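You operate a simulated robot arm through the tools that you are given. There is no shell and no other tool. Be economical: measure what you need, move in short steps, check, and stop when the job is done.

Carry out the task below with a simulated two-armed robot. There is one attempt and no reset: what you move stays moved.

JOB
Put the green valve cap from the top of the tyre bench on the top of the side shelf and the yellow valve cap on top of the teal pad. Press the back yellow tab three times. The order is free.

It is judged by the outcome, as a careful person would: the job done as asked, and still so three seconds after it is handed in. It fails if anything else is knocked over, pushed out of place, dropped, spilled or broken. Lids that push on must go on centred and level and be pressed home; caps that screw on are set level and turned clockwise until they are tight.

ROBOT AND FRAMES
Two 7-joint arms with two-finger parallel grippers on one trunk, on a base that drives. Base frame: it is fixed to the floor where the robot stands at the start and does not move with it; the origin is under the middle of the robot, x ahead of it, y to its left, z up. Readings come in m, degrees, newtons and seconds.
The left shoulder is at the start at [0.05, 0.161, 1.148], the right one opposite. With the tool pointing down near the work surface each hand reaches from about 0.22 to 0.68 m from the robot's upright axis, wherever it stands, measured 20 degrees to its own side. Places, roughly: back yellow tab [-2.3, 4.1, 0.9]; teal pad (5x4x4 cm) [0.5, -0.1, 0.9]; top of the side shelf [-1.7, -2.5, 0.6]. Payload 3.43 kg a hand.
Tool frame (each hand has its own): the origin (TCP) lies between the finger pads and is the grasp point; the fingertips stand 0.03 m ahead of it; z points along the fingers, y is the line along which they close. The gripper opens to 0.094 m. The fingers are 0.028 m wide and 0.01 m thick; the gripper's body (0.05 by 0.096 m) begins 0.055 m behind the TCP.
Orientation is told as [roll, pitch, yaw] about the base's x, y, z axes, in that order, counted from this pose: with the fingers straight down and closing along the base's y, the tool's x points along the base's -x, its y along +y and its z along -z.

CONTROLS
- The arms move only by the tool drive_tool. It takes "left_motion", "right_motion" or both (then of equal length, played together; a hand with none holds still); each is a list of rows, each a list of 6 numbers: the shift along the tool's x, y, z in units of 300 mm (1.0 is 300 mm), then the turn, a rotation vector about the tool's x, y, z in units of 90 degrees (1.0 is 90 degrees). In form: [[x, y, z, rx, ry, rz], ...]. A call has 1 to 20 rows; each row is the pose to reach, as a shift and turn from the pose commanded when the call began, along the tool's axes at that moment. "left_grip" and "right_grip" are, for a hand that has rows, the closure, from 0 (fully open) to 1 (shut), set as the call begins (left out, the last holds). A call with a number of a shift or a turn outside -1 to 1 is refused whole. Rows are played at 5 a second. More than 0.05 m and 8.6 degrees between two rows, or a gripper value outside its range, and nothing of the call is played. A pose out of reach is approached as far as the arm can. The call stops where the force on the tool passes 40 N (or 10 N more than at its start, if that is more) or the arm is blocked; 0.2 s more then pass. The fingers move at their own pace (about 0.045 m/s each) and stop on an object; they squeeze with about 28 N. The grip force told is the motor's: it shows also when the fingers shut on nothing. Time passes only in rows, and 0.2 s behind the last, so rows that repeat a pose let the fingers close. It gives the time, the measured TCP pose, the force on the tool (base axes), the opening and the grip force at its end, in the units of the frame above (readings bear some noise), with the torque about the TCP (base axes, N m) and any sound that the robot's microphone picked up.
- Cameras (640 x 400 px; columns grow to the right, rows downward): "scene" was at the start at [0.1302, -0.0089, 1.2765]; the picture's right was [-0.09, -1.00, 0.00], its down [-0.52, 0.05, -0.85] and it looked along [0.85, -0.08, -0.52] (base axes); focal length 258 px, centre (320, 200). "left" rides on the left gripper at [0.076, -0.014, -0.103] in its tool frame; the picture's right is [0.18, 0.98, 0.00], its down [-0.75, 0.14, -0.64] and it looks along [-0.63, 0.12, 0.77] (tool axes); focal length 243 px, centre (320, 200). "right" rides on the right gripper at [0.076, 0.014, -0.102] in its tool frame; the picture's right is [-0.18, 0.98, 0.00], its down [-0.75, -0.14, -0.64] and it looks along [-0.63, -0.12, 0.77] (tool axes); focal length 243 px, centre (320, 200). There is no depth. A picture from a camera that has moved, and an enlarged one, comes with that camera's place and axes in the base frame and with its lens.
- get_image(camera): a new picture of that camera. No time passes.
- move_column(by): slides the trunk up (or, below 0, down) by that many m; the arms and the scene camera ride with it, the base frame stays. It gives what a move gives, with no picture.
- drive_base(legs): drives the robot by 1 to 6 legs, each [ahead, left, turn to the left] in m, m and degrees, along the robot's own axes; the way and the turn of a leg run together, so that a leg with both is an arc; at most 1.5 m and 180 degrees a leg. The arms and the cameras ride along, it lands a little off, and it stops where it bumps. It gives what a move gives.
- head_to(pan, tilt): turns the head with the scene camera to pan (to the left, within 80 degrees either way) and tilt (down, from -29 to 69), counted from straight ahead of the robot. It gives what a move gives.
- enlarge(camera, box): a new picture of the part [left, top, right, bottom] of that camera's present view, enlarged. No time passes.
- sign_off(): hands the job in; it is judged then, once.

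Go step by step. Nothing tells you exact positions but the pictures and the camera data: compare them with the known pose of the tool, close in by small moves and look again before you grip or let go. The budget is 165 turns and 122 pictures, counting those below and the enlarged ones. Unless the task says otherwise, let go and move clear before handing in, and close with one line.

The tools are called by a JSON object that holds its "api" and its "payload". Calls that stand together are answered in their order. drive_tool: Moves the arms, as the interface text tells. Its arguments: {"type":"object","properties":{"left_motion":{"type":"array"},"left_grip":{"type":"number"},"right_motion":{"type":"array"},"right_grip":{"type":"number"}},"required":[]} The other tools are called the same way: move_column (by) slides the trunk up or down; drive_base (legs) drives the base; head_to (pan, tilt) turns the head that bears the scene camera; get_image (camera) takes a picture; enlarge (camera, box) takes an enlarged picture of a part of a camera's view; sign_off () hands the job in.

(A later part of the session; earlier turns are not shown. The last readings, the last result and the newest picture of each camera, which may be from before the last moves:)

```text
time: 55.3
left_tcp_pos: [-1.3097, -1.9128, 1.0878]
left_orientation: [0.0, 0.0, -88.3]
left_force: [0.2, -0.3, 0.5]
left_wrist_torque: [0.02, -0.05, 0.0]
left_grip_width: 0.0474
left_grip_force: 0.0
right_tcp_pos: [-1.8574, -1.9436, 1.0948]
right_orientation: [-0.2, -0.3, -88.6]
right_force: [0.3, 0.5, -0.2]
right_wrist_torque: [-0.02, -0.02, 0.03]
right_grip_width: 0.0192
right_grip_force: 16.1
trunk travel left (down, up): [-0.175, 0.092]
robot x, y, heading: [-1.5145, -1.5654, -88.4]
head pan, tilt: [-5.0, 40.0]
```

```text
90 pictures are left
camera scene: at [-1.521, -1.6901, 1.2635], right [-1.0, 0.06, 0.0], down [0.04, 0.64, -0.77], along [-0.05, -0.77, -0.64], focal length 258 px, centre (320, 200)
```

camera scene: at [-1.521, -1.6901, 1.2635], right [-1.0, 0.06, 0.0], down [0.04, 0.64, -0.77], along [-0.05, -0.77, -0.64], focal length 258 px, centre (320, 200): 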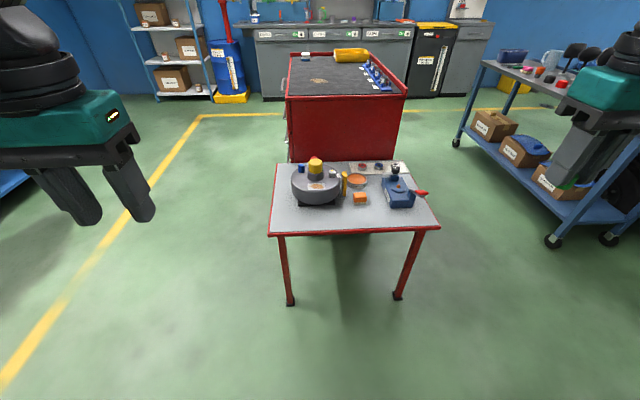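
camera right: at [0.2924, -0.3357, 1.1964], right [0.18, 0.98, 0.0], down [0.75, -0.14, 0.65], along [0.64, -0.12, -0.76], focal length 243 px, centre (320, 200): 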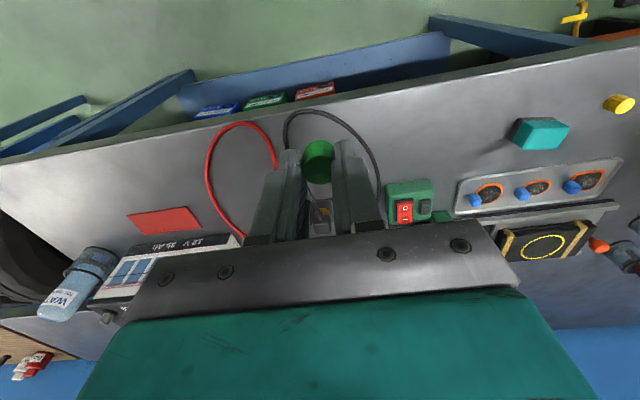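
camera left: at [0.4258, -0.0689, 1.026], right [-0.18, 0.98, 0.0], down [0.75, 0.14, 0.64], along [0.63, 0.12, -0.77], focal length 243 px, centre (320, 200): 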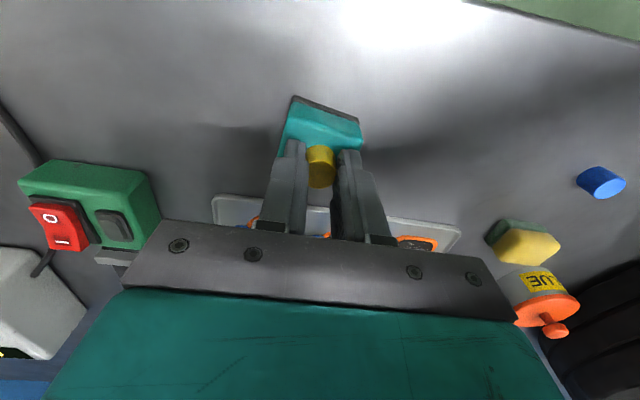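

The shelf edge is at about y = -2.32, top z ≈ 0.57–0.6. A free strip lies in front of the orange cube near [-1.75, -2.40]. Drive closer and lower the trunk.

{"api": "drive_base", "payload": {"legs": [[0.31, 0, 0]]}}

{"api": "move_column", "payload": {"by": -0.17}}

{"api": "head_to", "payload": {"pan": -10, "tilt": 55}}

{"api": "get_image", "payload": {"camera": "scene"}}

{"api": "get_image", "payload": {"camera": "right"}}

```text
time: 57.4
left_tcp_pos: [-1.2972, -2.2235, 1.0886]
left_orientation: [0.0, 0.1, -88.0]
left_force: [-0.5, 1.2, 0.1]
left_wrist_torque: [0.02, -0.02, 0.04]
left_grip_width: 0.047
left_grip_force: 0.1
right_tcp_pos: [-1.8432, -2.2576, 1.0943]
right_orientation: [-0.3, -0.4, -88.1]
right_force: [-0.8, 0.5, -0.7]
right_wrist_torque: [0.02, 0.0, 0.03]
right_grip_width: 0.0193
right_grip_force: 15.8
trunk travel left (down, up): [-0.175, 0.092]
robot x, y, heading: [-1.5062, -1.8742, -87.9]
head pan, tilt: [-5.0, 40.0]
```

```text
time: 59.3
left_tcp_pos: [-1.2973, -2.2223, 0.9181]
left_orientation: [0.0, -0.1, -88.0]
left_force: [0.5, -0.7, -0.4]
left_wrist_torque: [-0.03, 0.0, -0.01]
left_grip_width: 0.0469
left_grip_force: 0.1
right_tcp_pos: [-1.8446, -2.2585, 0.9246]
right_orientation: [-0.2, -0.4, -88.0]
right_force: [0.3, -0.5, -0.2]
right_wrist_torque: [-0.01, 0.01, 0.03]
right_grip_width: 0.0194
right_grip_force: 15.9
trunk travel left (down, up): [-0.005, 0.262]
robot x, y, heading: [-1.5071, -1.8782, -88.0]
head pan, tilt: [-5.0, 40.0]
```

```text
time: 60.1
left_tcp_pos: [-1.2971, -2.2228, 0.9198]
left_orientation: [0.0, -0.1, -88.0]
left_force: [0.8, -0.7, -0.4]
left_wrist_torque: [0.02, -0.01, 0.0]
left_grip_width: 0.0471
left_grip_force: 0.0
right_tcp_pos: [-1.8446, -2.2581, 0.9243]
right_orientation: [-0.3, -0.4, -88.0]
right_force: [0.3, -0.1, 0.4]
right_wrist_torque: [0.0, 0.0, -0.01]
right_grip_width: 0.0195
right_grip_force: 15.8
trunk travel left (down, up): [-0.005, 0.262]
robot x, y, heading: [-1.5066, -1.8775, -87.8]
head pan, tilt: [-10.0, 55.0]
```

```text
89 pictures are left
camera scene: at [-1.5158, -1.9882, 1.0728], right [-0.99, 0.14, 0.0], down [0.11, 0.81, -0.57], along [-0.08, -0.57, -0.82], focal length 258 px, centre (320, 200)
```

scene: 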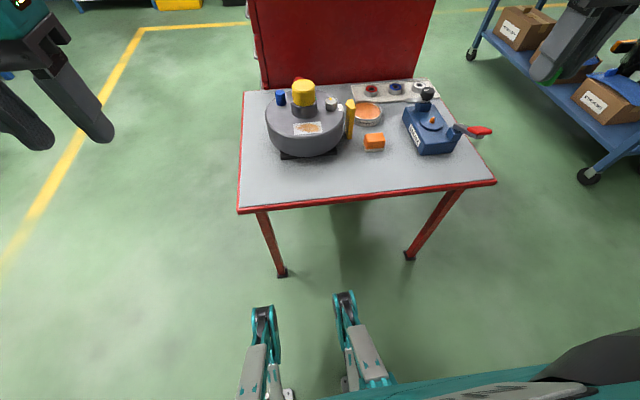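

```text
88 pictures are left
camera right: at [-1.8323, -2.1822, 1.0264], right [0.99, -0.15, 0.0], down [-0.11, -0.75, 0.65], along [-0.1, -0.64, -0.76], focal length 243 px, centre (320, 200)
```

right: 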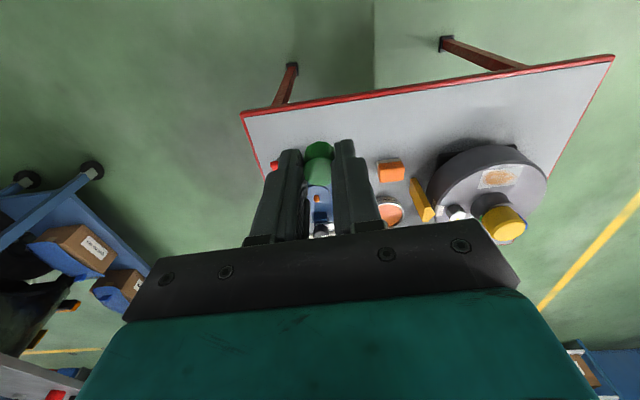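

The camera views agree: shelf top z ≈ 0.56–0.58. Move the cap over [-1.72, -2.40] and down to TCP z 0.70.

{"api": "drive_tool", "payload": {"right_motion": [[-0.1, 0.08, 0, 0, 0, 0], [-0.2, 0.16, 0.04, 0, 0, 0], [-0.3, 0.24, 0.1, 0, 0, 0], [-0.4, 0.32, 0.16, 0, 0, 0], [-0.488, 0.4, 0.24, 0, 0, 0], [-0.488, 0.4, 0.36, 0, 0, 0], [-0.488, 0.4, 0.48, 0, 0, 0], [-0.488, 0.4, 0.6, 0, 0, 0], [-0.488, 0.4, 0.68, 0, 0, 0], [-0.488, 0.4, 0.74, 0, 0, 0], [-0.488, 0.4, 0.74, 0, 0, 0]]}}

{"api": "get_image", "payload": {"camera": "scene"}}

{"api": "get_image", "payload": {"camera": "right"}}

```text
time: 62.5
left_tcp_pos: [-1.2975, -2.2222, 0.918]
left_orientation: [0.0, -0.1, -88.0]
left_force: [-0.2, 0.1, 0.1]
left_wrist_torque: [0.02, -0.03, 0.05]
left_grip_width: 0.0469
left_grip_force: 0.0
right_tcp_pos: [-1.7191, -2.4026, 0.7023]
right_orientation: [-0.2, -0.4, -88.1]
right_force: [0.2, 0.1, -0.2]
right_wrist_torque: [0.02, 0.01, 0.01]
right_grip_width: 0.0193
right_grip_force: 15.6
trunk travel left (down, up): [-0.005, 0.262]
robot x, y, heading: [-1.5075, -1.8785, -88.1]
head pan, tilt: [-10.0, 55.0]
```

```text
87 pictures are left
camera scene: at [-1.5158, -1.9882, 1.0727], right [-0.99, 0.14, 0.0], down [0.11, 0.81, -0.57], along [-0.08, -0.57, -0.82], focal length 258 px, centre (320, 200)
```

scene: 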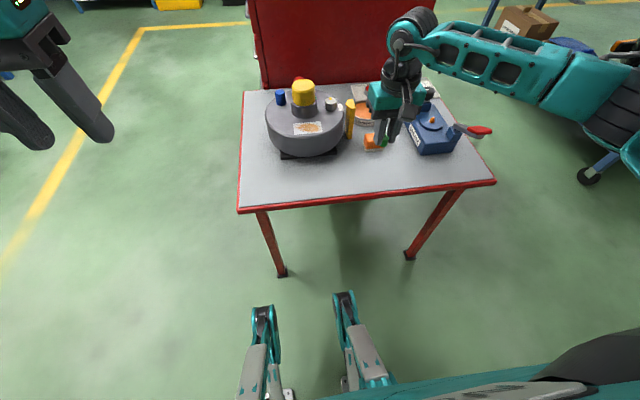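

```text
86 pictures are left
camera right: at [-1.7066, -2.3264, 0.8041], right [0.99, -0.15, 0.0], down [-0.11, -0.75, 0.65], along [-0.1, -0.64, -0.76], focal length 243 px, centre (320, 200)
```

right: 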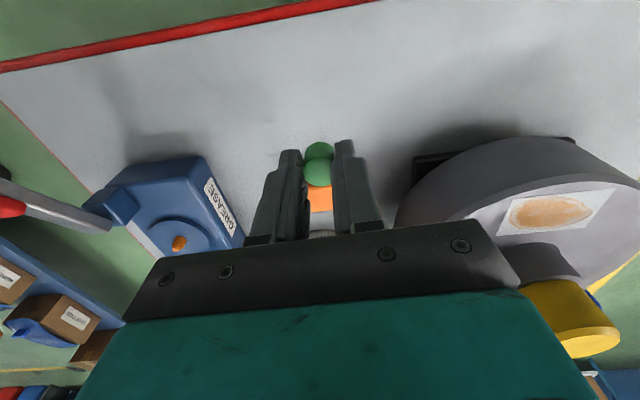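

The spot below is clear. Lower to z 0.64 and look again.

{"api": "drive_tool", "payload": {"right_motion": [[0, 0, 0.1, 0, 0, 0], [0, 0, 0.16, 0, 0, 0], [0, 0, 0.2, 0, 0, 0], [0, 0, 0.2, 0, 0, 0]]}}

{"api": "get_image", "payload": {"camera": "right"}}

{"api": "enlarge", "payload": {"camera": "scene", "box": [310, 90, 470, 190]}}

```text
time: 63.5
left_tcp_pos: [-1.2982, -2.2226, 0.9186]
left_orientation: [0.0, -0.1, -88.0]
left_force: [0.2, -0.1, 0.1]
left_wrist_torque: [0.01, 0.01, -0.01]
left_grip_width: 0.0472
left_grip_force: 0.2
right_tcp_pos: [-1.7201, -2.4001, 0.6411]
right_orientation: [-0.2, -0.3, -88.2]
right_force: [-0.6, 0.1, -0.3]
right_wrist_torque: [0.05, 0.0, -0.01]
right_grip_width: 0.019
right_grip_force: 15.9
trunk travel left (down, up): [-0.005, 0.262]
robot x, y, heading: [-1.5083, -1.8729, -87.9]
head pan, tilt: [-10.0, 55.0]
```

```text
85 pictures are left
camera right: at [-1.7091, -2.3242, 0.7433], right [0.99, -0.15, 0.0], down [-0.11, -0.75, 0.65], along [-0.1, -0.64, -0.76], focal length 243 px, centre (320, 200)
```

right: 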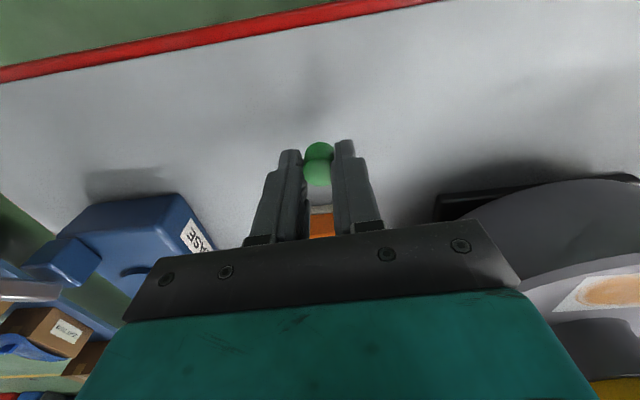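

```text
4.00 times, centred on (390, 140) of scene
camera zoom: at [-1.5158, -1.9882, 1.0727], right [-0.99, 0.14, 0.0], down [0.11, 0.81, -0.57], along [-0.08, -0.57, -0.82], focal length 1034 px, centre (40, 440)
```

zoom: 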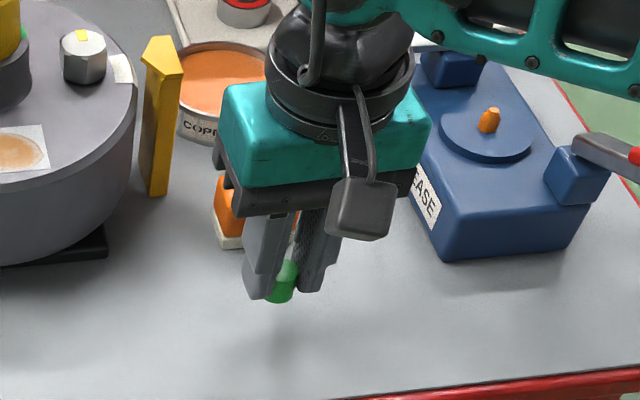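

{"api": "drive_tool", "payload": {"right_motion": [[0, 0, 0.02, 0, 0, 0], [0, 0, 0.04, 0, 0, 0], [0, 0, 0.055, 0, 0, 0], [0, 0, 0.07, 0, 0, 0], [0, 0, 0.07, 0, 0, 0]]}}

{"api": "get_image", "payload": {"camera": "right"}}

{"api": "enlarge", "payload": {"camera": "scene", "box": [310, 90, 470, 190]}}

```text
time: 64.7
left_tcp_pos: [-1.2973, -2.2223, 0.919]
left_orientation: [0.0, 0.0, -88.0]
left_force: [-0.8, -0.2, 0.4]
left_wrist_torque: [0.01, -0.03, 0.01]
left_grip_width: 0.047
left_grip_force: 0.0
right_tcp_pos: [-1.7186, -2.4031, 0.6202]
right_orientation: [-0.2, -0.4, -88.1]
right_force: [1.1, -0.5, -1.1]
right_wrist_torque: [0.0, 0.01, 0.03]
right_grip_width: 0.0195
right_grip_force: 16.0
trunk travel left (down, up): [-0.005, 0.262]
robot x, y, heading: [-1.5077, -1.8773, -88.2]
head pan, tilt: [-10.0, 55.0]
```

```text
83 pictures are left
camera right: at [-1.7078, -2.3266, 0.7233], right [0.99, -0.15, 0.0], down [-0.11, -0.75, 0.65], along [-0.1, -0.64, -0.76], focal length 243 px, centre (320, 200)
```

right: 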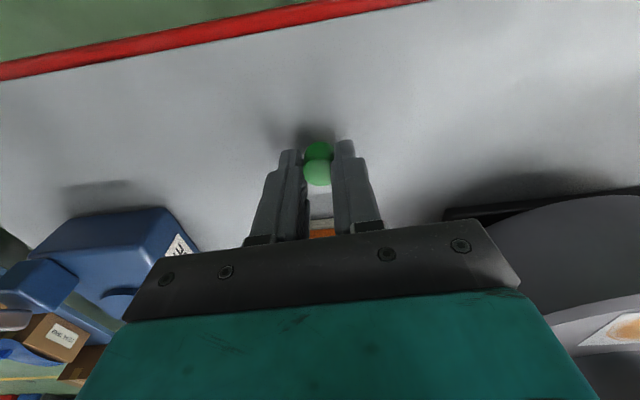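

```text
4.00 times, centred on (390, 140) of scene
camera zoom: at [-1.5158, -1.9882, 1.0727], right [-0.99, 0.14, 0.0], down [0.11, 0.81, -0.57], along [-0.08, -0.57, -0.82], focal length 1034 px, centre (40, 440)
```

zoom: 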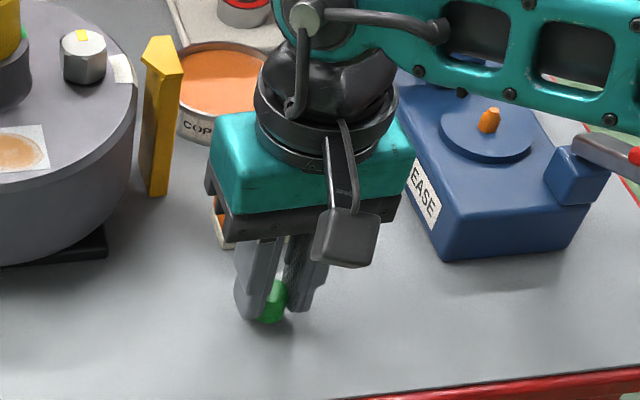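

{"api": "drive_tool", "payload": {"right_motion": [[0, 0, 0.006, 0, 0, 0], [0, 0, 0.012, 0, 0, 0], [0, 0, 0.018, 0, 0, 0], [0, 0, 0.018, 0, 0, 0]]}}

{"api": "get_image", "payload": {"camera": "right"}}

```text
time: 65.7
left_tcp_pos: [-1.2982, -2.2227, 0.9189]
left_orientation: [0.0, 0.1, -88.0]
left_force: [-1.1, -1.0, 0.3]
left_wrist_torque: [0.02, -0.02, 0.01]
left_grip_width: 0.0469
left_grip_force: 0.0
right_tcp_pos: [-1.7204, -2.4035, 0.6169]
right_orientation: [-0.2, -0.4, -88.1]
right_force: [-0.4, 0.2, -0.2]
right_wrist_torque: [0.02, -0.01, 0.0]
right_grip_width: 0.0191
right_grip_force: 16.1
trunk travel left (down, up): [-0.005, 0.262]
robot x, y, heading: [-1.5088, -1.8759, -88.1]
head pan, tilt: [-10.0, 55.0]
```

```text
81 pictures are left
camera right: at [-1.7079, -2.3273, 0.7192], right [0.99, -0.15, 0.0], down [-0.11, -0.75, 0.65], along [-0.1, -0.64, -0.76], focal length 243 px, centre (320, 200)
```

right: 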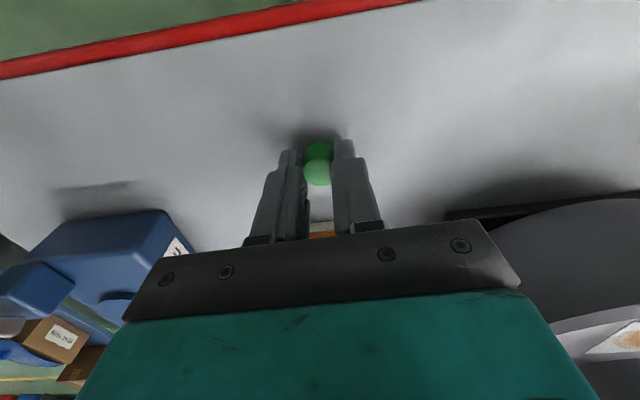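

Still free; continue in 1.5 mm steps.

{"api": "drive_tool", "payload": {"right_motion": [[0, 0, 0.005, 0, 0, 0], [0, 0, 0.01, 0, 0, 0], [0, 0, 0.014, 0, 0, 0], [0, 0, 0.014, 0, 0, 0]]}}

```text
time: 66.7
left_tcp_pos: [-1.2972, -2.221, 0.9188]
left_orientation: [-0.1, -0.1, -88.0]
left_force: [-0.4, 0.0, 1.4]
left_wrist_torque: [-0.05, 0.01, 0.0]
left_grip_width: 0.0468
left_grip_force: 0.1
right_tcp_pos: [-1.7194, -2.4046, 0.6138]
right_orientation: [-0.3, -0.6, -88.2]
right_force: [-0.1, -0.1, 12.6]
right_wrist_torque: [0.0, -0.03, -0.07]
right_grip_width: 0.0193
right_grip_force: 16.0
trunk travel left (down, up): [-0.005, 0.262]
robot x, y, heading: [-1.509, -1.8782, -88.1]
head pan, tilt: [-10.0, 55.0]
```

Contact (12.6 N). Release and lift straight up.

{"api": "drive_tool", "payload": {"right_motion": [[0, 0, -0.002, 0, 0, 0], [0, 0, -0.002, 0, 0, 0], [0, 0, -0.002, 0, 0, 0], [0, 0, -0.002, 0, 0, 0], [0, 0, -0.03, 0, 0, 0], [0, 0, -0.1, 0, 0, 0], [0, 0, -0.22, 0, 0, 0], [0, 0, -0.36, 0, 0, 0], [0, 0, -0.5, 0, 0, 0], [0, 0, -0.64, 0, 0, 0], [0, 0, -0.78, 0, 0, 0], [0, 0, -0.92, 0, 0, 0]], "right_grip": 0.6}}

{"api": "get_image", "payload": {"camera": "right"}}

{"api": "get_image", "payload": {"camera": "scene"}}

```text
time: 69.3
left_tcp_pos: [-1.2977, -2.2219, 0.9191]
left_orientation: [0.0, 0.0, -88.0]
left_force: [-0.7, 0.1, 0.0]
left_wrist_torque: [0.02, 0.0, -0.03]
left_grip_width: 0.0471
left_grip_force: 0.1
right_tcp_pos: [-1.7189, -2.3998, 0.8907]
right_orientation: [-0.1, -0.3, -88.1]
right_force: [0.0, -0.5, -0.1]
right_wrist_torque: [-0.02, 0.0, -0.01]
right_grip_width: 0.0377
right_grip_force: 0.0
trunk travel left (down, up): [-0.005, 0.262]
robot x, y, heading: [-1.5119, -1.8734, -87.9]
head pan, tilt: [-10.0, 55.0]
```

```text
80 pictures are left
camera right: at [-1.7066, -2.3236, 0.9936], right [0.99, -0.15, 0.0], down [-0.11, -0.75, 0.65], along [-0.1, -0.64, -0.76], focal length 243 px, centre (320, 200)
```

right: 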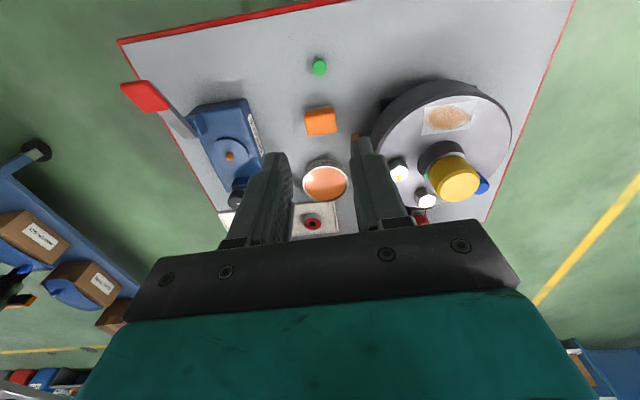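

```text
79 pictures are left
camera scene: at [-1.5157, -1.9881, 1.0727], right [-0.99, 0.14, 0.0], down [0.11, 0.81, -0.57], along [-0.08, -0.57, -0.82], focal length 258 px, centre (320, 200)
```

scene: 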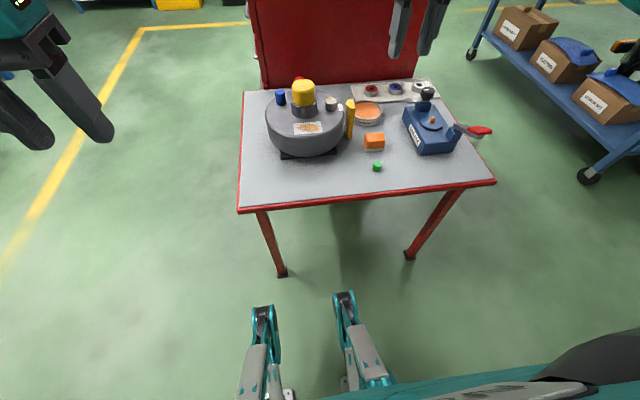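

The green cap stands on the shelf. Raise the trunk, retract, back away and turn toward the far table.

{"api": "move_column", "payload": {"by": 0.17}}

{"api": "drive_tool", "payload": {"right_motion": [[0.12, 0, 0, 0, 0, 0], [0.24, 0, 0, 0, 0, 0], [0.36, -0.05, 0, 0, 0, 0], [0.48, -0.1, 0, 0, 0, 0]], "right_grip": 1}}

{"api": "drive_base", "payload": {"legs": [[-0.7, 0, 0], [0, 0, 90], [0, 0, 90]]}}

{"api": "head_to", "payload": {"pan": 0, "tilt": 15}}

{"api": "get_image", "payload": {"camera": "scene"}}

```text
time: 71.2
left_tcp_pos: [-1.2975, -2.2228, 1.0877]
left_orientation: [0.1, 0.1, -88.0]
left_force: [-0.1, 0.3, 1.4]
left_wrist_torque: [0.01, -0.02, 0.03]
left_grip_width: 0.0472
left_grip_force: 0.0
right_tcp_pos: [-1.718, -2.4003, 1.0604]
right_orientation: [-0.2, -0.5, -88.1]
right_force: [0.9, 0.2, 0.1]
right_wrist_torque: [0.02, 0.04, 0.0]
right_grip_width: 0.0379
right_grip_force: 0.1
trunk travel left (down, up): [-0.175, 0.092]
robot x, y, heading: [-1.507, -1.8787, -87.8]
head pan, tilt: [-10.0, 55.0]
```

```text
time: 72.2
left_tcp_pos: [-1.2968, -2.2219, 1.0883]
left_orientation: [0.0, 0.0, -88.0]
left_force: [0.1, 0.5, -0.5]
left_wrist_torque: [0.03, 0.01, 0.0]
left_grip_width: 0.047
left_grip_force: 0.1
right_tcp_pos: [-1.7575, -2.2579, 1.0601]
right_orientation: [-0.1, -0.4, -88.1]
right_force: [0.6, -0.2, -0.1]
right_wrist_torque: [-0.01, -0.01, -0.01]
right_grip_width: 0.0
right_grip_force: 28.2
trunk travel left (down, up): [-0.175, 0.092]
robot x, y, heading: [-1.5087, -1.8749, -88.2]
head pan, tilt: [-10.0, 55.0]
```

```text
time: 83.4
left_tcp_pos: [-1.7257, -0.8569, 1.0873]
left_orientation: [0.0, -0.1, 89.2]
left_force: [0.1, -1.0, -0.8]
left_wrist_torque: [0.02, -0.02, 0.0]
left_grip_width: 0.0469
left_grip_force: 0.0
right_tcp_pos: [-1.2644, -0.8436, 1.0598]
right_orientation: [-0.2, -0.4, 89.2]
right_force: [-0.1, -0.9, -0.1]
right_wrist_torque: [0.01, -0.01, 0.0]
right_grip_width: 0.0
right_grip_force: 28.0
trunk travel left (down, up): [-0.175, 0.092]
robot x, y, heading: [-1.5288, -1.213, 89.3]
head pan, tilt: [-10.0, 55.0]
```

```text
time: 84.5
left_tcp_pos: [-1.7255, -0.8567, 1.0886]
left_orientation: [-0.1, -0.1, 89.2]
left_force: [0.2, 0.1, 0.9]
left_wrist_torque: [-0.01, 0.0, 0.05]
left_grip_width: 0.0468
left_grip_force: 0.0
right_tcp_pos: [-1.2653, -0.8434, 1.0595]
right_orientation: [-0.3, -0.4, 89.1]
right_force: [1.3, 0.1, 0.2]
right_wrist_torque: [0.01, 0.0, 0.01]
right_grip_width: 0.0
right_grip_force: 28.0
trunk travel left (down, up): [-0.175, 0.092]
robot x, y, heading: [-1.5277, -1.2148, 89.1]
head pan, tilt: [0.0, 15.0]
```

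```text
78 pictures are left
camera scene: at [-1.5285, -1.0807, 1.3029], right [1.0, -0.01, 0.0], down [0.0, -0.26, -0.97], along [0.01, 0.97, -0.26], focal length 258 px, centre (320, 200)
```

scene: 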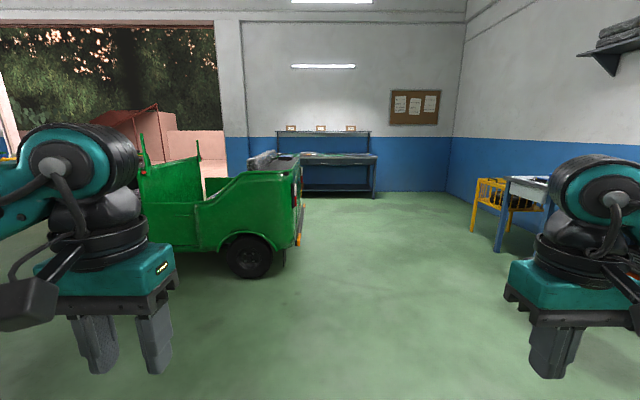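

A green vehicle stands to the left; the far table is at y ≈ 4. I'll drive along its right side and look at the table.

{"api": "drive_base", "payload": {"legs": [[1.1, -0.3, 0], [1.1, 0, 0], [0.8, 0, 0]]}}

{"api": "head_to", "payload": {"pan": 30, "tilt": 15}}

{"api": "get_image", "payload": {"camera": "scene"}}

```text
time: 99.5
left_tcp_pos: [-1.3815, 2.1546, 1.0887]
left_orientation: [0.1, 0.0, 88.7]
left_force: [0.1, -0.9, 0.2]
left_wrist_torque: [0.02, -0.02, -0.03]
left_grip_width: 0.0471
left_grip_force: 0.0
right_tcp_pos: [-0.9212, 2.1621, 1.0598]
right_orientation: [-0.2, -0.5, 88.5]
right_force: [0.2, -0.1, -0.4]
right_wrist_torque: [-0.02, -0.01, 0.0]
right_grip_width: 0.0001
right_grip_force: 28.0
trunk travel left (down, up): [-0.175, 0.092]
robot x, y, heading: [-1.1927, 1.7938, 88.6]
head pan, tilt: [0.0, 15.0]
```

```text
time: 100.4
left_tcp_pos: [-1.3821, 2.153, 1.0884]
left_orientation: [0.1, 0.0, 88.7]
left_force: [0.1, 0.8, 0.1]
left_wrist_torque: [-0.03, 0.04, -0.03]
left_grip_width: 0.0471
left_grip_force: 0.0
right_tcp_pos: [-0.9211, 2.1626, 1.0596]
right_orientation: [-0.2, -0.3, 88.7]
right_force: [0.1, -0.5, 0.1]
right_wrist_torque: [0.01, 0.01, 0.06]
right_grip_width: 0.0001
right_grip_force: 28.1
trunk travel left (down, up): [-0.175, 0.092]
robot x, y, heading: [-1.1914, 1.7945, 88.7]
head pan, tilt: [30.0, 15.0]
```

```text
77 pictures are left
camera scene: at [-1.2338, 1.9167, 1.303], right [0.88, 0.48, 0.0], down [0.12, -0.23, -0.97], along [-0.46, 0.85, -0.26], focal length 258 px, centre (320, 200)
```

scene: 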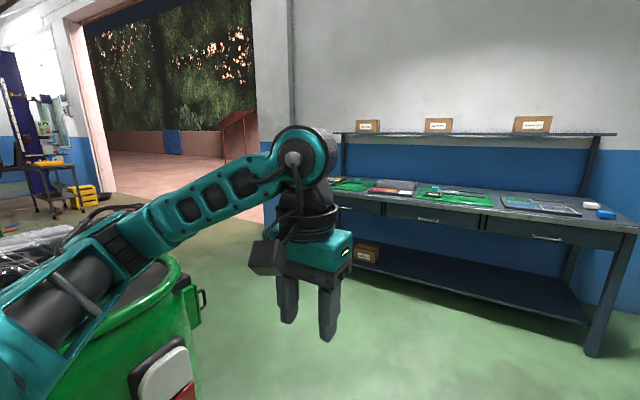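

The table runs along y ≈ 3.6–4.2 with its left end near x ≈ -2.5. Drive ahead, then sideways left.

{"api": "drive_base", "payload": {"legs": [[1.1, 0, 0], [0, 0.8, 0]]}}

{"api": "head_to", "payload": {"pan": 0, "tilt": 25}}

{"api": "get_image", "payload": {"camera": "scene"}}

```text
time: 109.8
left_tcp_pos: [-2.1936, 3.1969, 1.088]
left_orientation: [0.1, -0.1, 90.5]
left_force: [0.4, -0.1, 0.4]
left_wrist_torque: [-0.02, 0.01, -0.02]
left_grip_width: 0.0471
left_grip_force: 0.0
right_tcp_pos: [-1.7341, 3.2206, 1.0594]
right_orientation: [-0.2, -0.4, 90.4]
right_force: [-0.2, -0.5, -0.2]
right_wrist_torque: [-0.04, 0.01, -0.03]
right_grip_width: 0.0
right_grip_force: 28.0
trunk travel left (down, up): [-0.175, 0.092]
robot x, y, heading: [-1.9871, 2.8457, 90.8]
head pan, tilt: [30.0, 15.0]
```

```text
time: 110.7
left_tcp_pos: [-2.1939, 3.1967, 1.0883]
left_orientation: [-0.1, 0.0, 90.6]
left_force: [0.3, 0.6, 0.9]
left_wrist_torque: [-0.01, 0.02, 0.01]
left_grip_width: 0.0472
left_grip_force: 0.1
right_tcp_pos: [-1.7355, 3.2205, 1.0603]
right_orientation: [-0.1, -0.3, 90.4]
right_force: [-0.5, -0.3, -0.5]
right_wrist_torque: [-0.02, -0.02, 0.03]
right_grip_width: 0.0002
right_grip_force: 27.8
trunk travel left (down, up): [-0.175, 0.092]
robot x, y, heading: [-1.9916, 2.8466, 90.5]
head pan, tilt: [0.0, 25.0]
```

```text
76 pictures are left
camera scene: at [-1.993, 2.9773, 1.2868], right [1.0, 0.01, 0.0], down [0.0, -0.42, -0.91], along [-0.01, 0.91, -0.42], focal length 258 px, centre (320, 200)
```

scene: 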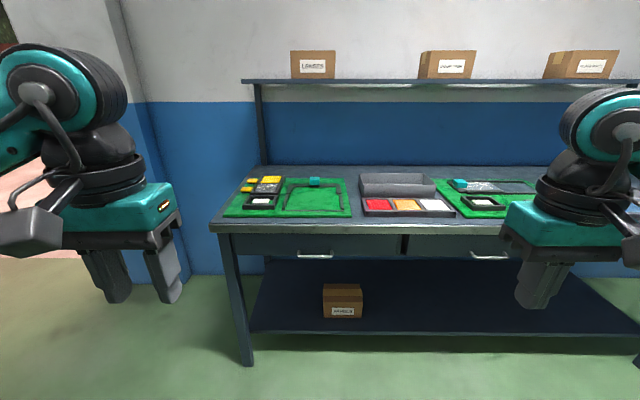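

{"api": "enlarge", "payload": {"camera": "scene", "box": [210, 155, 370, 235]}}

```text
4.00 times, centred on (290, 195) of scene
camera zoom: at [-1.993, 2.9773, 1.2868], right [1.0, 0.01, 0.0], down [0.0, -0.42, -0.91], along [-0.01, 0.91, -0.42], focal length 1034 px, centre (440, 220)
```

zoom: 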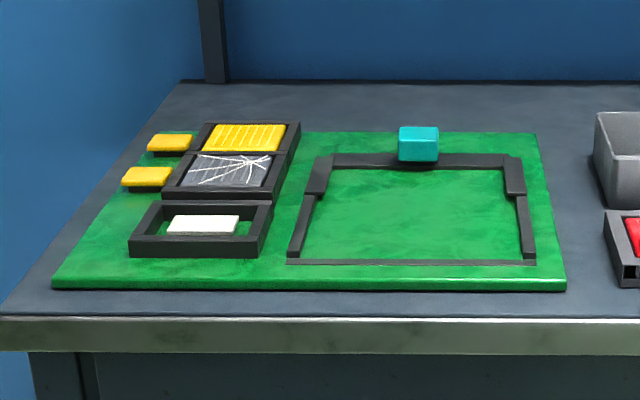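

I see two yellow tabs left of the screens; the back one is near [-2.28, 4.0]. Move closer to the table for a better look.

{"api": "drive_base", "payload": {"legs": [[0.36, 0.08, 0]]}}

{"api": "head_to", "payload": {"pan": 25, "tilt": 40}}

{"api": "get_image", "payload": {"camera": "scene"}}

{"api": "get_image", "payload": {"camera": "left"}}

{"api": "head_to", "payload": {"pan": 0, "tilt": 69}}

{"api": "get_image", "payload": {"camera": "scene"}}

```text
time: 113.1
left_tcp_pos: [-2.275, 3.5636, 1.0876]
left_orientation: [0.0, 0.0, 90.2]
left_force: [0.1, 0.6, -0.1]
left_wrist_torque: [0.01, -0.02, -0.03]
left_grip_width: 0.0468
left_grip_force: 0.1
right_tcp_pos: [-1.8165, 3.5856, 1.0597]
right_orientation: [-0.2, -0.4, 90.2]
right_force: [0.3, 0.2, 1.3]
right_wrist_torque: [0.0, 0.02, -0.01]
right_grip_width: 0.0
right_grip_force: 27.9
trunk travel left (down, up): [-0.175, 0.092]
robot x, y, heading: [-2.0739, 3.2089, 90.2]
head pan, tilt: [0.0, 25.0]
```

```text
time: 114.0
left_tcp_pos: [-2.2744, 3.5624, 1.0886]
left_orientation: [-0.1, 0.1, 90.3]
left_force: [-0.3, -0.1, -0.4]
left_wrist_torque: [0.01, -0.03, -0.02]
left_grip_width: 0.0469
left_grip_force: 0.0
right_tcp_pos: [-1.8148, 3.5856, 1.0598]
right_orientation: [-0.2, -0.4, 90.3]
right_force: [0.4, 0.3, 0.6]
right_wrist_torque: [-0.01, 0.01, 0.02]
right_grip_width: 0.0001
right_grip_force: 27.7
trunk travel left (down, up): [-0.175, 0.092]
robot x, y, heading: [-2.0744, 3.2097, 90.2]
head pan, tilt: [25.0, 40.0]
```

```text
74 pictures are left
camera scene: at [-2.1103, 3.3272, 1.2635], right [0.9, 0.43, 0.0], down [0.27, -0.58, -0.77], along [-0.33, 0.69, -0.64], focal length 258 px, centre (320, 200)
```

scene: 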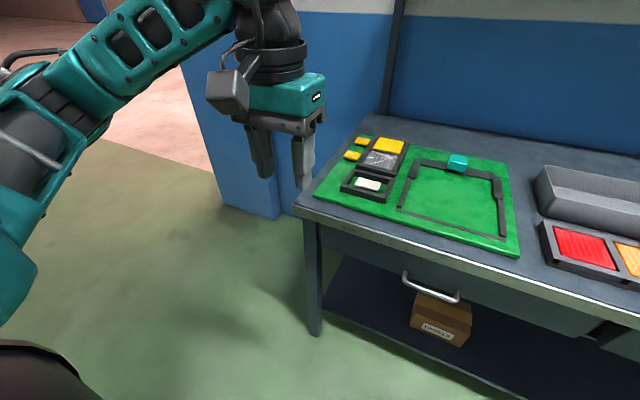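

```text
73 pictures are left
camera left: at [-2.2596, 3.4893, 1.1911], right [-0.98, -0.19, 0.0], down [-0.15, 0.75, 0.64], along [-0.12, 0.63, -0.77], focal length 243 px, centre (320, 200)
```

left: 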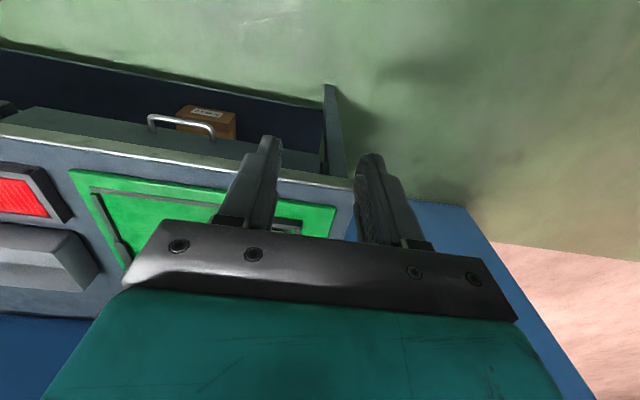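

```text
time: 114.9
left_tcp_pos: [-2.2744, 3.564, 1.0886]
left_orientation: [0.0, 0.0, 90.2]
left_force: [-0.4, -0.2, -0.1]
left_wrist_torque: [0.01, 0.0, 0.02]
left_grip_width: 0.0468
left_grip_force: 0.0
right_tcp_pos: [-1.8164, 3.5849, 1.0595]
right_orientation: [-0.2, -0.3, 90.3]
right_force: [0.6, -0.1, -0.4]
right_wrist_torque: [-0.01, -0.01, 0.01]
right_grip_width: 0.0001
right_grip_force: 28.2
trunk travel left (down, up): [-0.175, 0.092]
robot x, y, heading: [-2.0703, 3.2082, 90.1]
head pan, tilt: [0.0, 68.8]
```

```text
72 pictures are left
camera scene: at [-2.0744, 3.3063, 1.2273], right [1.0, 0.01, 0.0], down [0.01, -0.93, -0.36], along [0.0, 0.36, -0.93], focal length 258 px, centre (320, 200)
```

scene: 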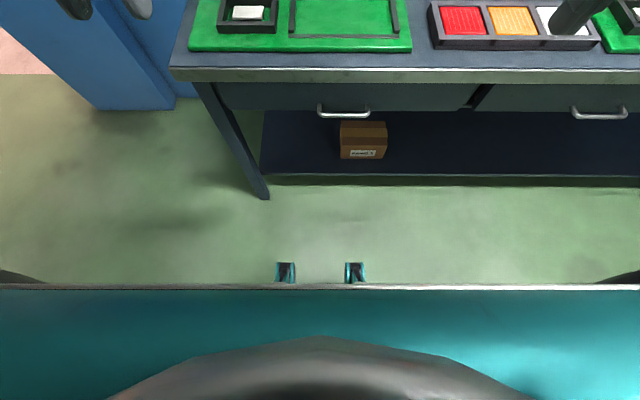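

The table top is at z ≈ 0.85, its edge at y ≈ 3.72, and the back tab at about [-2.3, 4.04]. Base clearance is fine, so I'll creep forward 0.17 and look with the wrist camera.

{"api": "drive_base", "payload": {"legs": [[0.17, 0, 0]]}}

{"api": "drive_tool", "payload": {"left_motion": [[-0.14, 0, 0, 0, 0, 0], [-0.28, 0, 0, 0, 0, 0], [-0.36, 0, 0, 0, 0, 0], [-0.36, 0, 0, 0, 0, 0]], "left_grip": 1}}

{"api": "get_image", "payload": {"camera": "left"}}

{"api": "head_to", "payload": {"pan": 20, "tilt": 35}}

{"api": "get_image", "payload": {"camera": "scene"}}

```text
time: 116.4
left_tcp_pos: [-2.277, 3.734, 1.0869]
left_orientation: [-0.1, 0.0, 90.5]
left_force: [-0.1, 0.6, -0.1]
left_wrist_torque: [0.0, 0.0, 0.01]
left_grip_width: 0.0469
left_grip_force: 0.0
right_tcp_pos: [-1.8182, 3.7568, 1.0595]
right_orientation: [-0.2, -0.4, 90.4]
right_force: [0.5, 0.3, -0.2]
right_wrist_torque: [0.04, 0.03, 0.04]
right_grip_width: 0.0002
right_grip_force: 28.1
trunk travel left (down, up): [-0.175, 0.092]
robot x, y, heading: [-2.0784, 3.3824, 90.7]
head pan, tilt: [0.0, 68.8]
```

```text
time: 117.4
left_tcp_pos: [-2.2799, 3.8399, 1.0895]
left_orientation: [0.1, 0.0, 90.4]
left_force: [0.2, 0.7, 0.5]
left_wrist_torque: [0.04, 0.0, 0.01]
left_grip_width: 0.0002
left_grip_force: 28.0
right_tcp_pos: [-1.8188, 3.7558, 1.0593]
right_orientation: [-0.2, -0.3, 90.5]
right_force: [0.1, -0.1, 0.2]
right_wrist_torque: [-0.01, -0.03, 0.01]
right_grip_width: 0.0
right_grip_force: 27.3
trunk travel left (down, up): [-0.175, 0.092]
robot x, y, heading: [-2.0776, 3.3865, 90.5]
head pan, tilt: [0.0, 68.8]
```

```text
71 pictures are left
camera left: at [-2.2655, 3.7658, 1.1917], right [-0.98, -0.19, 0.0], down [-0.15, 0.75, 0.64], along [-0.12, 0.63, -0.77], focal length 243 px, centre (320, 200)
```

left: 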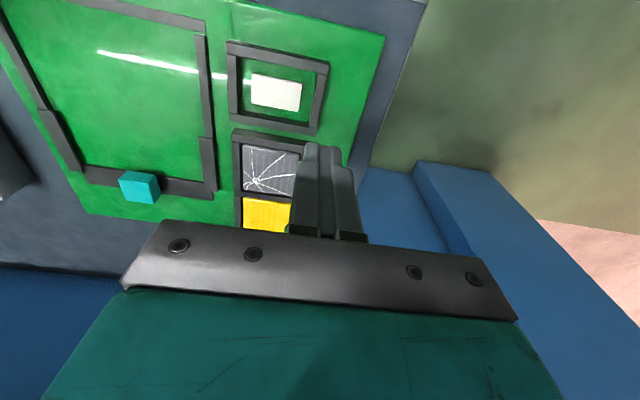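

```text
time: 118.4
left_tcp_pos: [-2.2808, 3.8399, 1.0884]
left_orientation: [0.0, 0.0, 90.5]
left_force: [-1.4, 0.4, -0.2]
left_wrist_torque: [0.0, -0.02, 0.04]
left_grip_width: 0.0002
left_grip_force: 27.6
right_tcp_pos: [-1.8179, 3.7559, 1.0597]
right_orientation: [-0.3, -0.4, 90.4]
right_force: [-0.6, 0.9, 0.1]
right_wrist_torque: [-0.04, 0.02, 0.02]
right_grip_width: 0.0
right_grip_force: 27.7
trunk travel left (down, up): [-0.175, 0.092]
robot x, y, heading: [-2.0751, 3.3818, 90.6]
head pan, tilt: [20.0, 35.0]
```

```text
70 pictures are left
camera scene: at [-2.1064, 3.503, 1.2709], right [0.94, 0.35, 0.0], down [0.2, -0.54, -0.82], along [-0.29, 0.77, -0.57], focal length 258 px, centre (320, 200)
```

scene: 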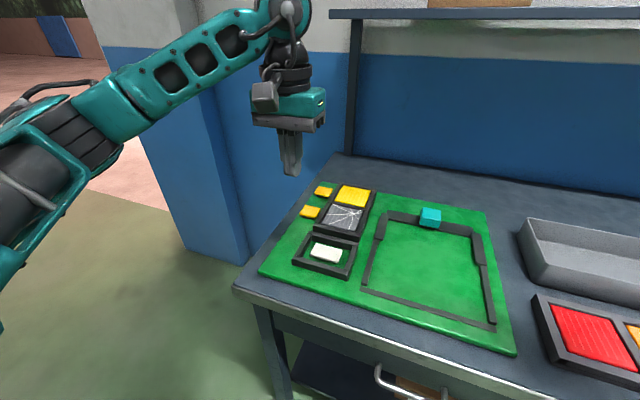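

The back tab is near [-2.32, 4.09, 0.87], just beyond vertical reach. I'll tilt the closed left fingers forward about 32° and hover above it.

{"api": "drive_tool", "payload": {"left_motion": [[-0.12, 0.02, 0.03, 0, -0.06, 0], [-0.24, 0.04, 0.06, 0, -0.12, 0], [-0.36, 0.06, 0.1, 0, -0.18, 0], [-0.48, 0.08, 0.14, 0, -0.24, 0], [-0.6, 0.1, 0.18, 0, -0.3, 0], [-0.7, 0.12, 0.22, 0, -0.36, 0], [-0.78, 0.133, 0.25, 0, -0.36, 0], [-0.78, 0.133, 0.25, 0, -0.36, 0]]}}

{"api": "get_image", "payload": {"camera": "left"}}

{"api": "enlarge", "payload": {"camera": "scene", "box": [240, 120, 400, 220]}}

```text
time: 120.2
left_tcp_pos: [-2.3196, 4.0765, 1.0156]
left_orientation: [-0.1, -32.4, 90.5]
left_force: [0.2, 0.2, -0.2]
left_wrist_torque: [0.01, 0.0, 0.03]
left_grip_width: 0.0001
left_grip_force: 28.3
right_tcp_pos: [-1.8185, 3.7561, 1.06]
right_orientation: [-0.2, -0.4, 90.4]
right_force: [1.0, 0.0, 0.1]
right_wrist_torque: [0.03, -0.03, 0.02]
right_grip_width: 0.0
right_grip_force: 28.5
trunk travel left (down, up): [-0.175, 0.092]
robot x, y, heading: [-2.0755, 3.3819, 90.5]
head pan, tilt: [20.0, 35.0]
```

```text
69 pictures are left
camera left: at [-2.3035, 3.9588, 1.0616], right [-0.98, -0.16, -0.1], down [-0.14, 0.29, 0.95], along [-0.13, 0.94, -0.31], focal length 243 px, centre (320, 200)
```

left: 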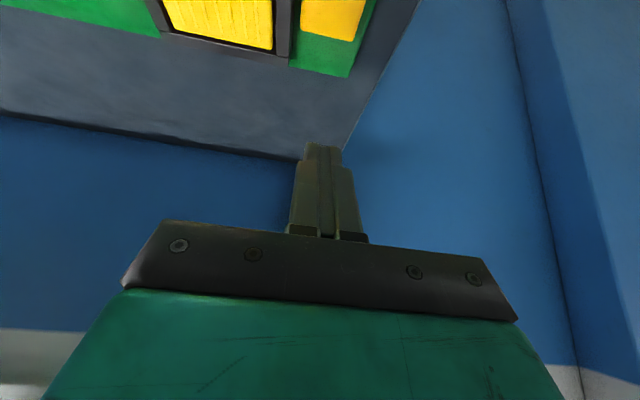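

```text
4.00 times, centred on (320, 170) of scene
camera zoom: at [-2.1066, 3.5029, 1.271], right [0.94, 0.35, 0.0], down [0.2, -0.54, -0.82], along [-0.29, 0.77, -0.57], focal length 1034 px, centre (320, 320)
```

zoom: 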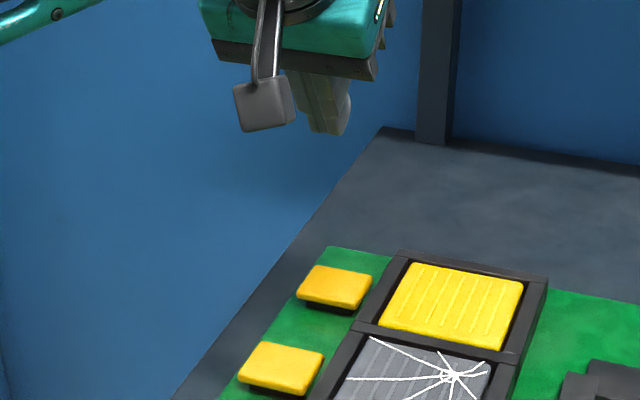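

Tip is over the tab centre. Descend vertically to tip z ≈ 0.895.

{"api": "drive_tool", "payload": {"left_motion": [[0.054, -0.005, 0.085, 0, 0, 0], [0.108, -0.008, 0.17, 0, 0, 0], [0.15, -0.008, 0.236, 0, 0, 0], [0.17, -0.008, 0.267, 0, 0, 0], [0.17, -0.008, 0.267, 0, 0, 0]]}}

{"api": "get_image", "payload": {"camera": "left"}}

{"api": "enlarge", "payload": {"camera": "scene", "box": [260, 140, 380, 215]}}

```text
time: 121.4
left_tcp_pos: [-2.3174, 4.0759, 0.9166]
left_orientation: [0.0, -32.4, 90.6]
left_force: [0.2, 0.3, -0.5]
left_wrist_torque: [0.03, 0.0, 0.02]
left_grip_width: 0.0
left_grip_force: 28.1
right_tcp_pos: [-1.8181, 3.7571, 1.0595]
right_orientation: [-0.1, -0.4, 90.4]
right_force: [0.2, -0.7, -0.5]
right_wrist_torque: [0.0, -0.02, 0.02]
right_grip_width: 0.0
right_grip_force: 27.8
trunk travel left (down, up): [-0.175, 0.092]
robot x, y, heading: [-2.0778, 3.3786, 90.6]
head pan, tilt: [20.0, 35.0]
```

```text
67 pictures are left
camera left: at [-2.3022, 3.9582, 0.9642], right [-0.98, -0.16, -0.1], down [-0.14, 0.29, 0.95], along [-0.13, 0.94, -0.31], focal length 243 px, centre (320, 200)
```

left: 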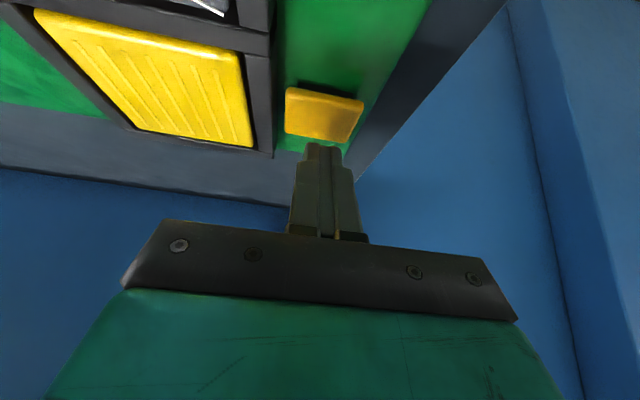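

```text
5.33 times, centred on (320, 178) of scene
camera zoom: at [-2.1065, 3.503, 1.271], right [0.94, 0.35, 0.0], down [0.2, -0.54, -0.82], along [-0.29, 0.77, -0.57], focal length 1378 px, centre (320, 320)
```

zoom: 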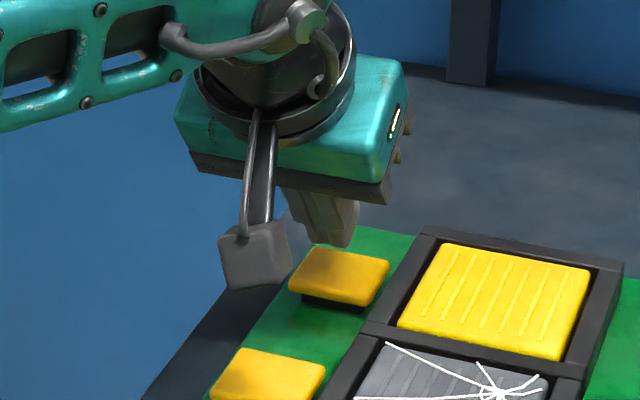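

The fingers' lower edge is right over the tab centre, about 1 cm up. Press down in small steps and watch force and sound.

{"api": "drive_tool", "payload": {"left_motion": [[0.0054, 0, 0.0084, 0, 0, 0], [0.0107, 0, 0.0169, 0, 0, 0], [0.0161, 0, 0.0253, 0, 0, 0], [0.0161, 0, 0.0253, 0, 0, 0]]}}

{"api": "enlarge", "payload": {"camera": "scene", "box": [260, 140, 380, 215]}}

```text
time: 122.4
left_tcp_pos: [-2.3192, 4.0745, 0.9091]
left_orientation: [-0.1, -32.5, 90.6]
left_force: [0.6, 0.0, 0.6]
left_wrist_torque: [0.01, -0.02, 0.04]
left_grip_width: 0.0
left_grip_force: 28.1
right_tcp_pos: [-1.8174, 3.7556, 1.0595]
right_orientation: [-0.2, -0.5, 90.3]
right_force: [0.1, 0.4, 0.1]
right_wrist_torque: [0.03, 0.01, 0.01]
right_grip_width: 0.0002
right_grip_force: 27.9
trunk travel left (down, up): [-0.175, 0.092]
robot x, y, heading: [-2.0747, 3.3818, 90.5]
head pan, tilt: [20.0, 35.0]
```

```text
5.33 times, centred on (320, 178) of scene
camera zoom: at [-2.1065, 3.503, 1.271], right [0.94, 0.35, 0.0], down [0.2, -0.54, -0.82], along [-0.29, 0.77, -0.57], focal length 1378 px, centre (320, 320)
```

zoom: 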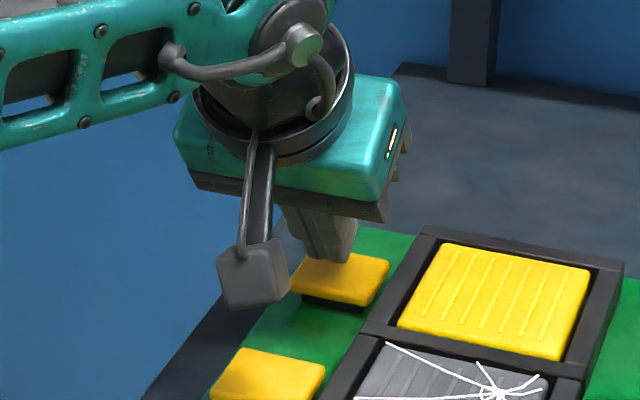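

{"api": "drive_tool", "payload": {"left_motion": [[0.0036, 0, 0.0056, 0, 0, 0], [0.0072, 0, 0.0112, 0, 0, 0], [0.0107, 0, 0.0169, 0, 0, 0], [0.0107, 0, 0.0169, 0, 0, 0]]}}

{"api": "enlarge", "payload": {"camera": "scene", "box": [260, 140, 380, 215]}}

```text
time: 123.4
left_tcp_pos: [-2.3175, 4.0758, 0.9035]
left_orientation: [0.0, -32.5, 90.5]
left_force: [-0.3, 0.0, 0.2]
left_wrist_torque: [-0.02, -0.03, -0.02]
left_grip_width: 0.0
left_grip_force: 28.0
right_tcp_pos: [-1.8186, 3.7561, 1.0593]
right_orientation: [-0.2, -0.4, 90.4]
right_force: [-0.4, 0.9, -0.4]
right_wrist_torque: [-0.01, -0.01, 0.0]
right_grip_width: 0.0001
right_grip_force: 27.8
trunk travel left (down, up): [-0.175, 0.092]
robot x, y, heading: [-2.0733, 3.3816, 90.7]
head pan, tilt: [20.0, 35.0]
```

```text
5.33 times, centred on (320, 178) of scene
camera zoom: at [-2.1065, 3.503, 1.271], right [0.94, 0.35, 0.0], down [0.2, -0.54, -0.82], along [-0.29, 0.77, -0.57], focal length 1378 px, centre (320, 320)
```

zoom: 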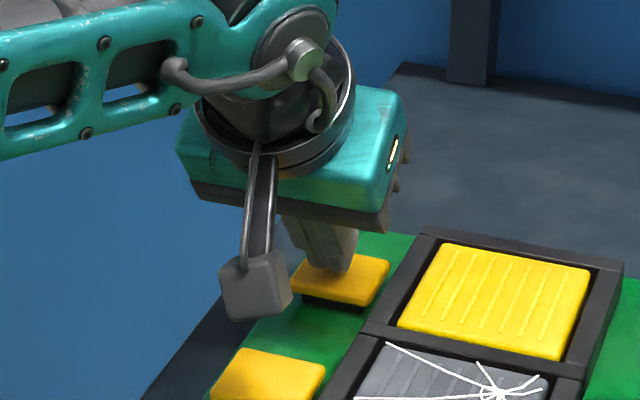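

{"api": "drive_tool", "payload": {"left_motion": [[0.0027, 0, 0.0042, 0, 0, 0], [0.0054, 0, 0.0084, 0, 0, 0], [0.0072, 0, 0.0112, 0, 0, 0], [0.0072, 0, 0.0112, 0, 0, 0]]}}

{"api": "enlarge", "payload": {"camera": "scene", "box": [260, 140, 380, 215]}}

```text
time: 124.4
left_tcp_pos: [-2.3176, 4.0761, 0.9006]
left_orientation: [0.1, -32.4, 90.5]
left_force: [-0.1, -0.4, 2.9]
left_wrist_torque: [-0.03, -0.01, -0.01]
left_grip_width: 0.0003
left_grip_force: 27.8
right_tcp_pos: [-1.8192, 3.7561, 1.0597]
right_orientation: [-0.2, -0.4, 90.5]
right_force: [-0.2, 0.0, -0.7]
right_wrist_torque: [0.01, 0.01, 0.01]
right_grip_width: 0.0
right_grip_force: 28.1
trunk travel left (down, up): [-0.175, 0.092]
robot x, y, heading: [-2.0748, 3.3837, 90.4]
head pan, tilt: [20.0, 35.0]
```

```text
5.33 times, centred on (320, 178) of scene
camera zoom: at [-2.1063, 3.5027, 1.271], right [0.94, 0.35, 0.0], down [0.2, -0.54, -0.82], along [-0.29, 0.77, -0.57], focal length 1378 px, centre (320, 320)
```

zoom: 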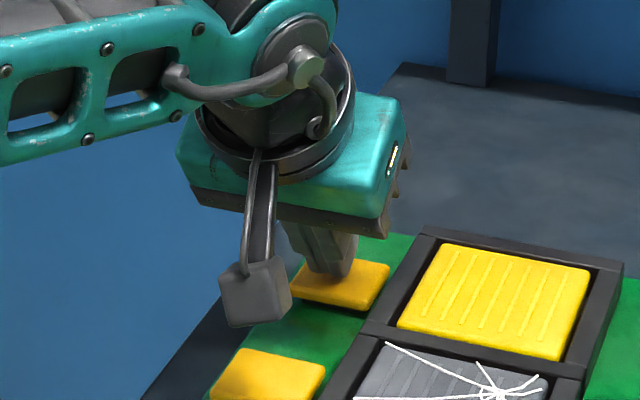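

Contact (2.9 N), tab starting to give. Press on.

{"api": "drive_tool", "payload": {"left_motion": [[0.0018, 0, 0.0028, 0, 0, 0], [0.0036, 0, 0.0056, 0, 0, 0], [0.0054, 0, 0.0084, 0, 0, 0], [0.0054, 0, 0.0084, 0, 0, 0]]}}

```text
time: 125.4
left_tcp_pos: [-2.3176, 4.0754, 0.8973]
left_orientation: [-0.1, -32.5, 90.5]
left_force: [0.1, 1.9, 3.5]
left_wrist_torque: [0.07, -0.01, -0.01]
left_grip_width: 0.0001
left_grip_force: 27.7
right_tcp_pos: [-1.8189, 3.7565, 1.0593]
right_orientation: [-0.2, -0.4, 90.5]
right_force: [0.8, 0.5, -0.8]
right_wrist_torque: [0.04, -0.02, 0.02]
right_grip_width: 0.0002
right_grip_force: 28.4
trunk travel left (down, up): [-0.175, 0.092]
robot x, y, heading: [-2.0757, 3.384, 90.4]
head pan, tilt: [20.0, 35.0]
heard: click
```

One click heard: press 1. Lift fully off the tab.

{"api": "drive_tool", "payload": {"left_motion": [[-0.0072, 0, -0.0112, 0, 0, 0], [-0.0143, 0, -0.0225, 0, 0, 0], [-0.0215, 0, -0.0338, 0, 0, 0], [-0.0215, 0, -0.0338, 0, 0, 0]]}}

{"api": "enlarge", "payload": {"camera": "scene", "box": [260, 140, 380, 215]}}

```text
time: 126.4
left_tcp_pos: [-2.3187, 4.0747, 0.9068]
left_orientation: [0.0, -32.4, 90.7]
left_force: [-0.3, -0.2, 0.0]
left_wrist_torque: [0.0, -0.03, 0.02]
left_grip_width: 0.0001
left_grip_force: 27.8
right_tcp_pos: [-1.8183, 3.7569, 1.0594]
right_orientation: [-0.2, -0.4, 90.4]
right_force: [-0.9, 1.1, -0.3]
right_wrist_torque: [0.0, -0.01, 0.0]
right_grip_width: 0.0
right_grip_force: 27.7
trunk travel left (down, up): [-0.175, 0.092]
robot x, y, heading: [-2.076, 3.3812, 90.7]
head pan, tilt: [20.0, 35.0]
```

```text
5.33 times, centred on (320, 178) of scene
camera zoom: at [-2.1065, 3.503, 1.271], right [0.94, 0.35, 0.0], down [0.2, -0.54, -0.82], along [-0.29, 0.77, -0.57], focal length 1378 px, centre (320, 320)
```

zoom: 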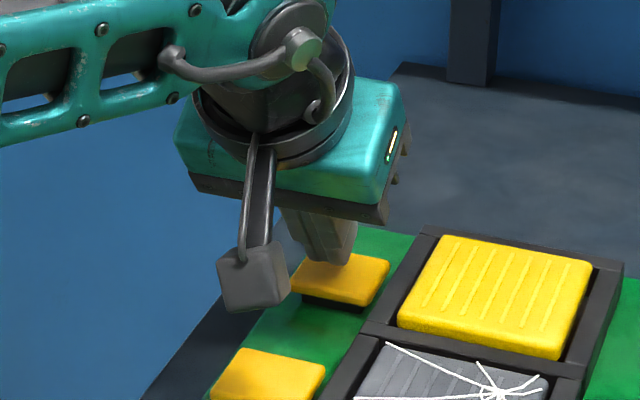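

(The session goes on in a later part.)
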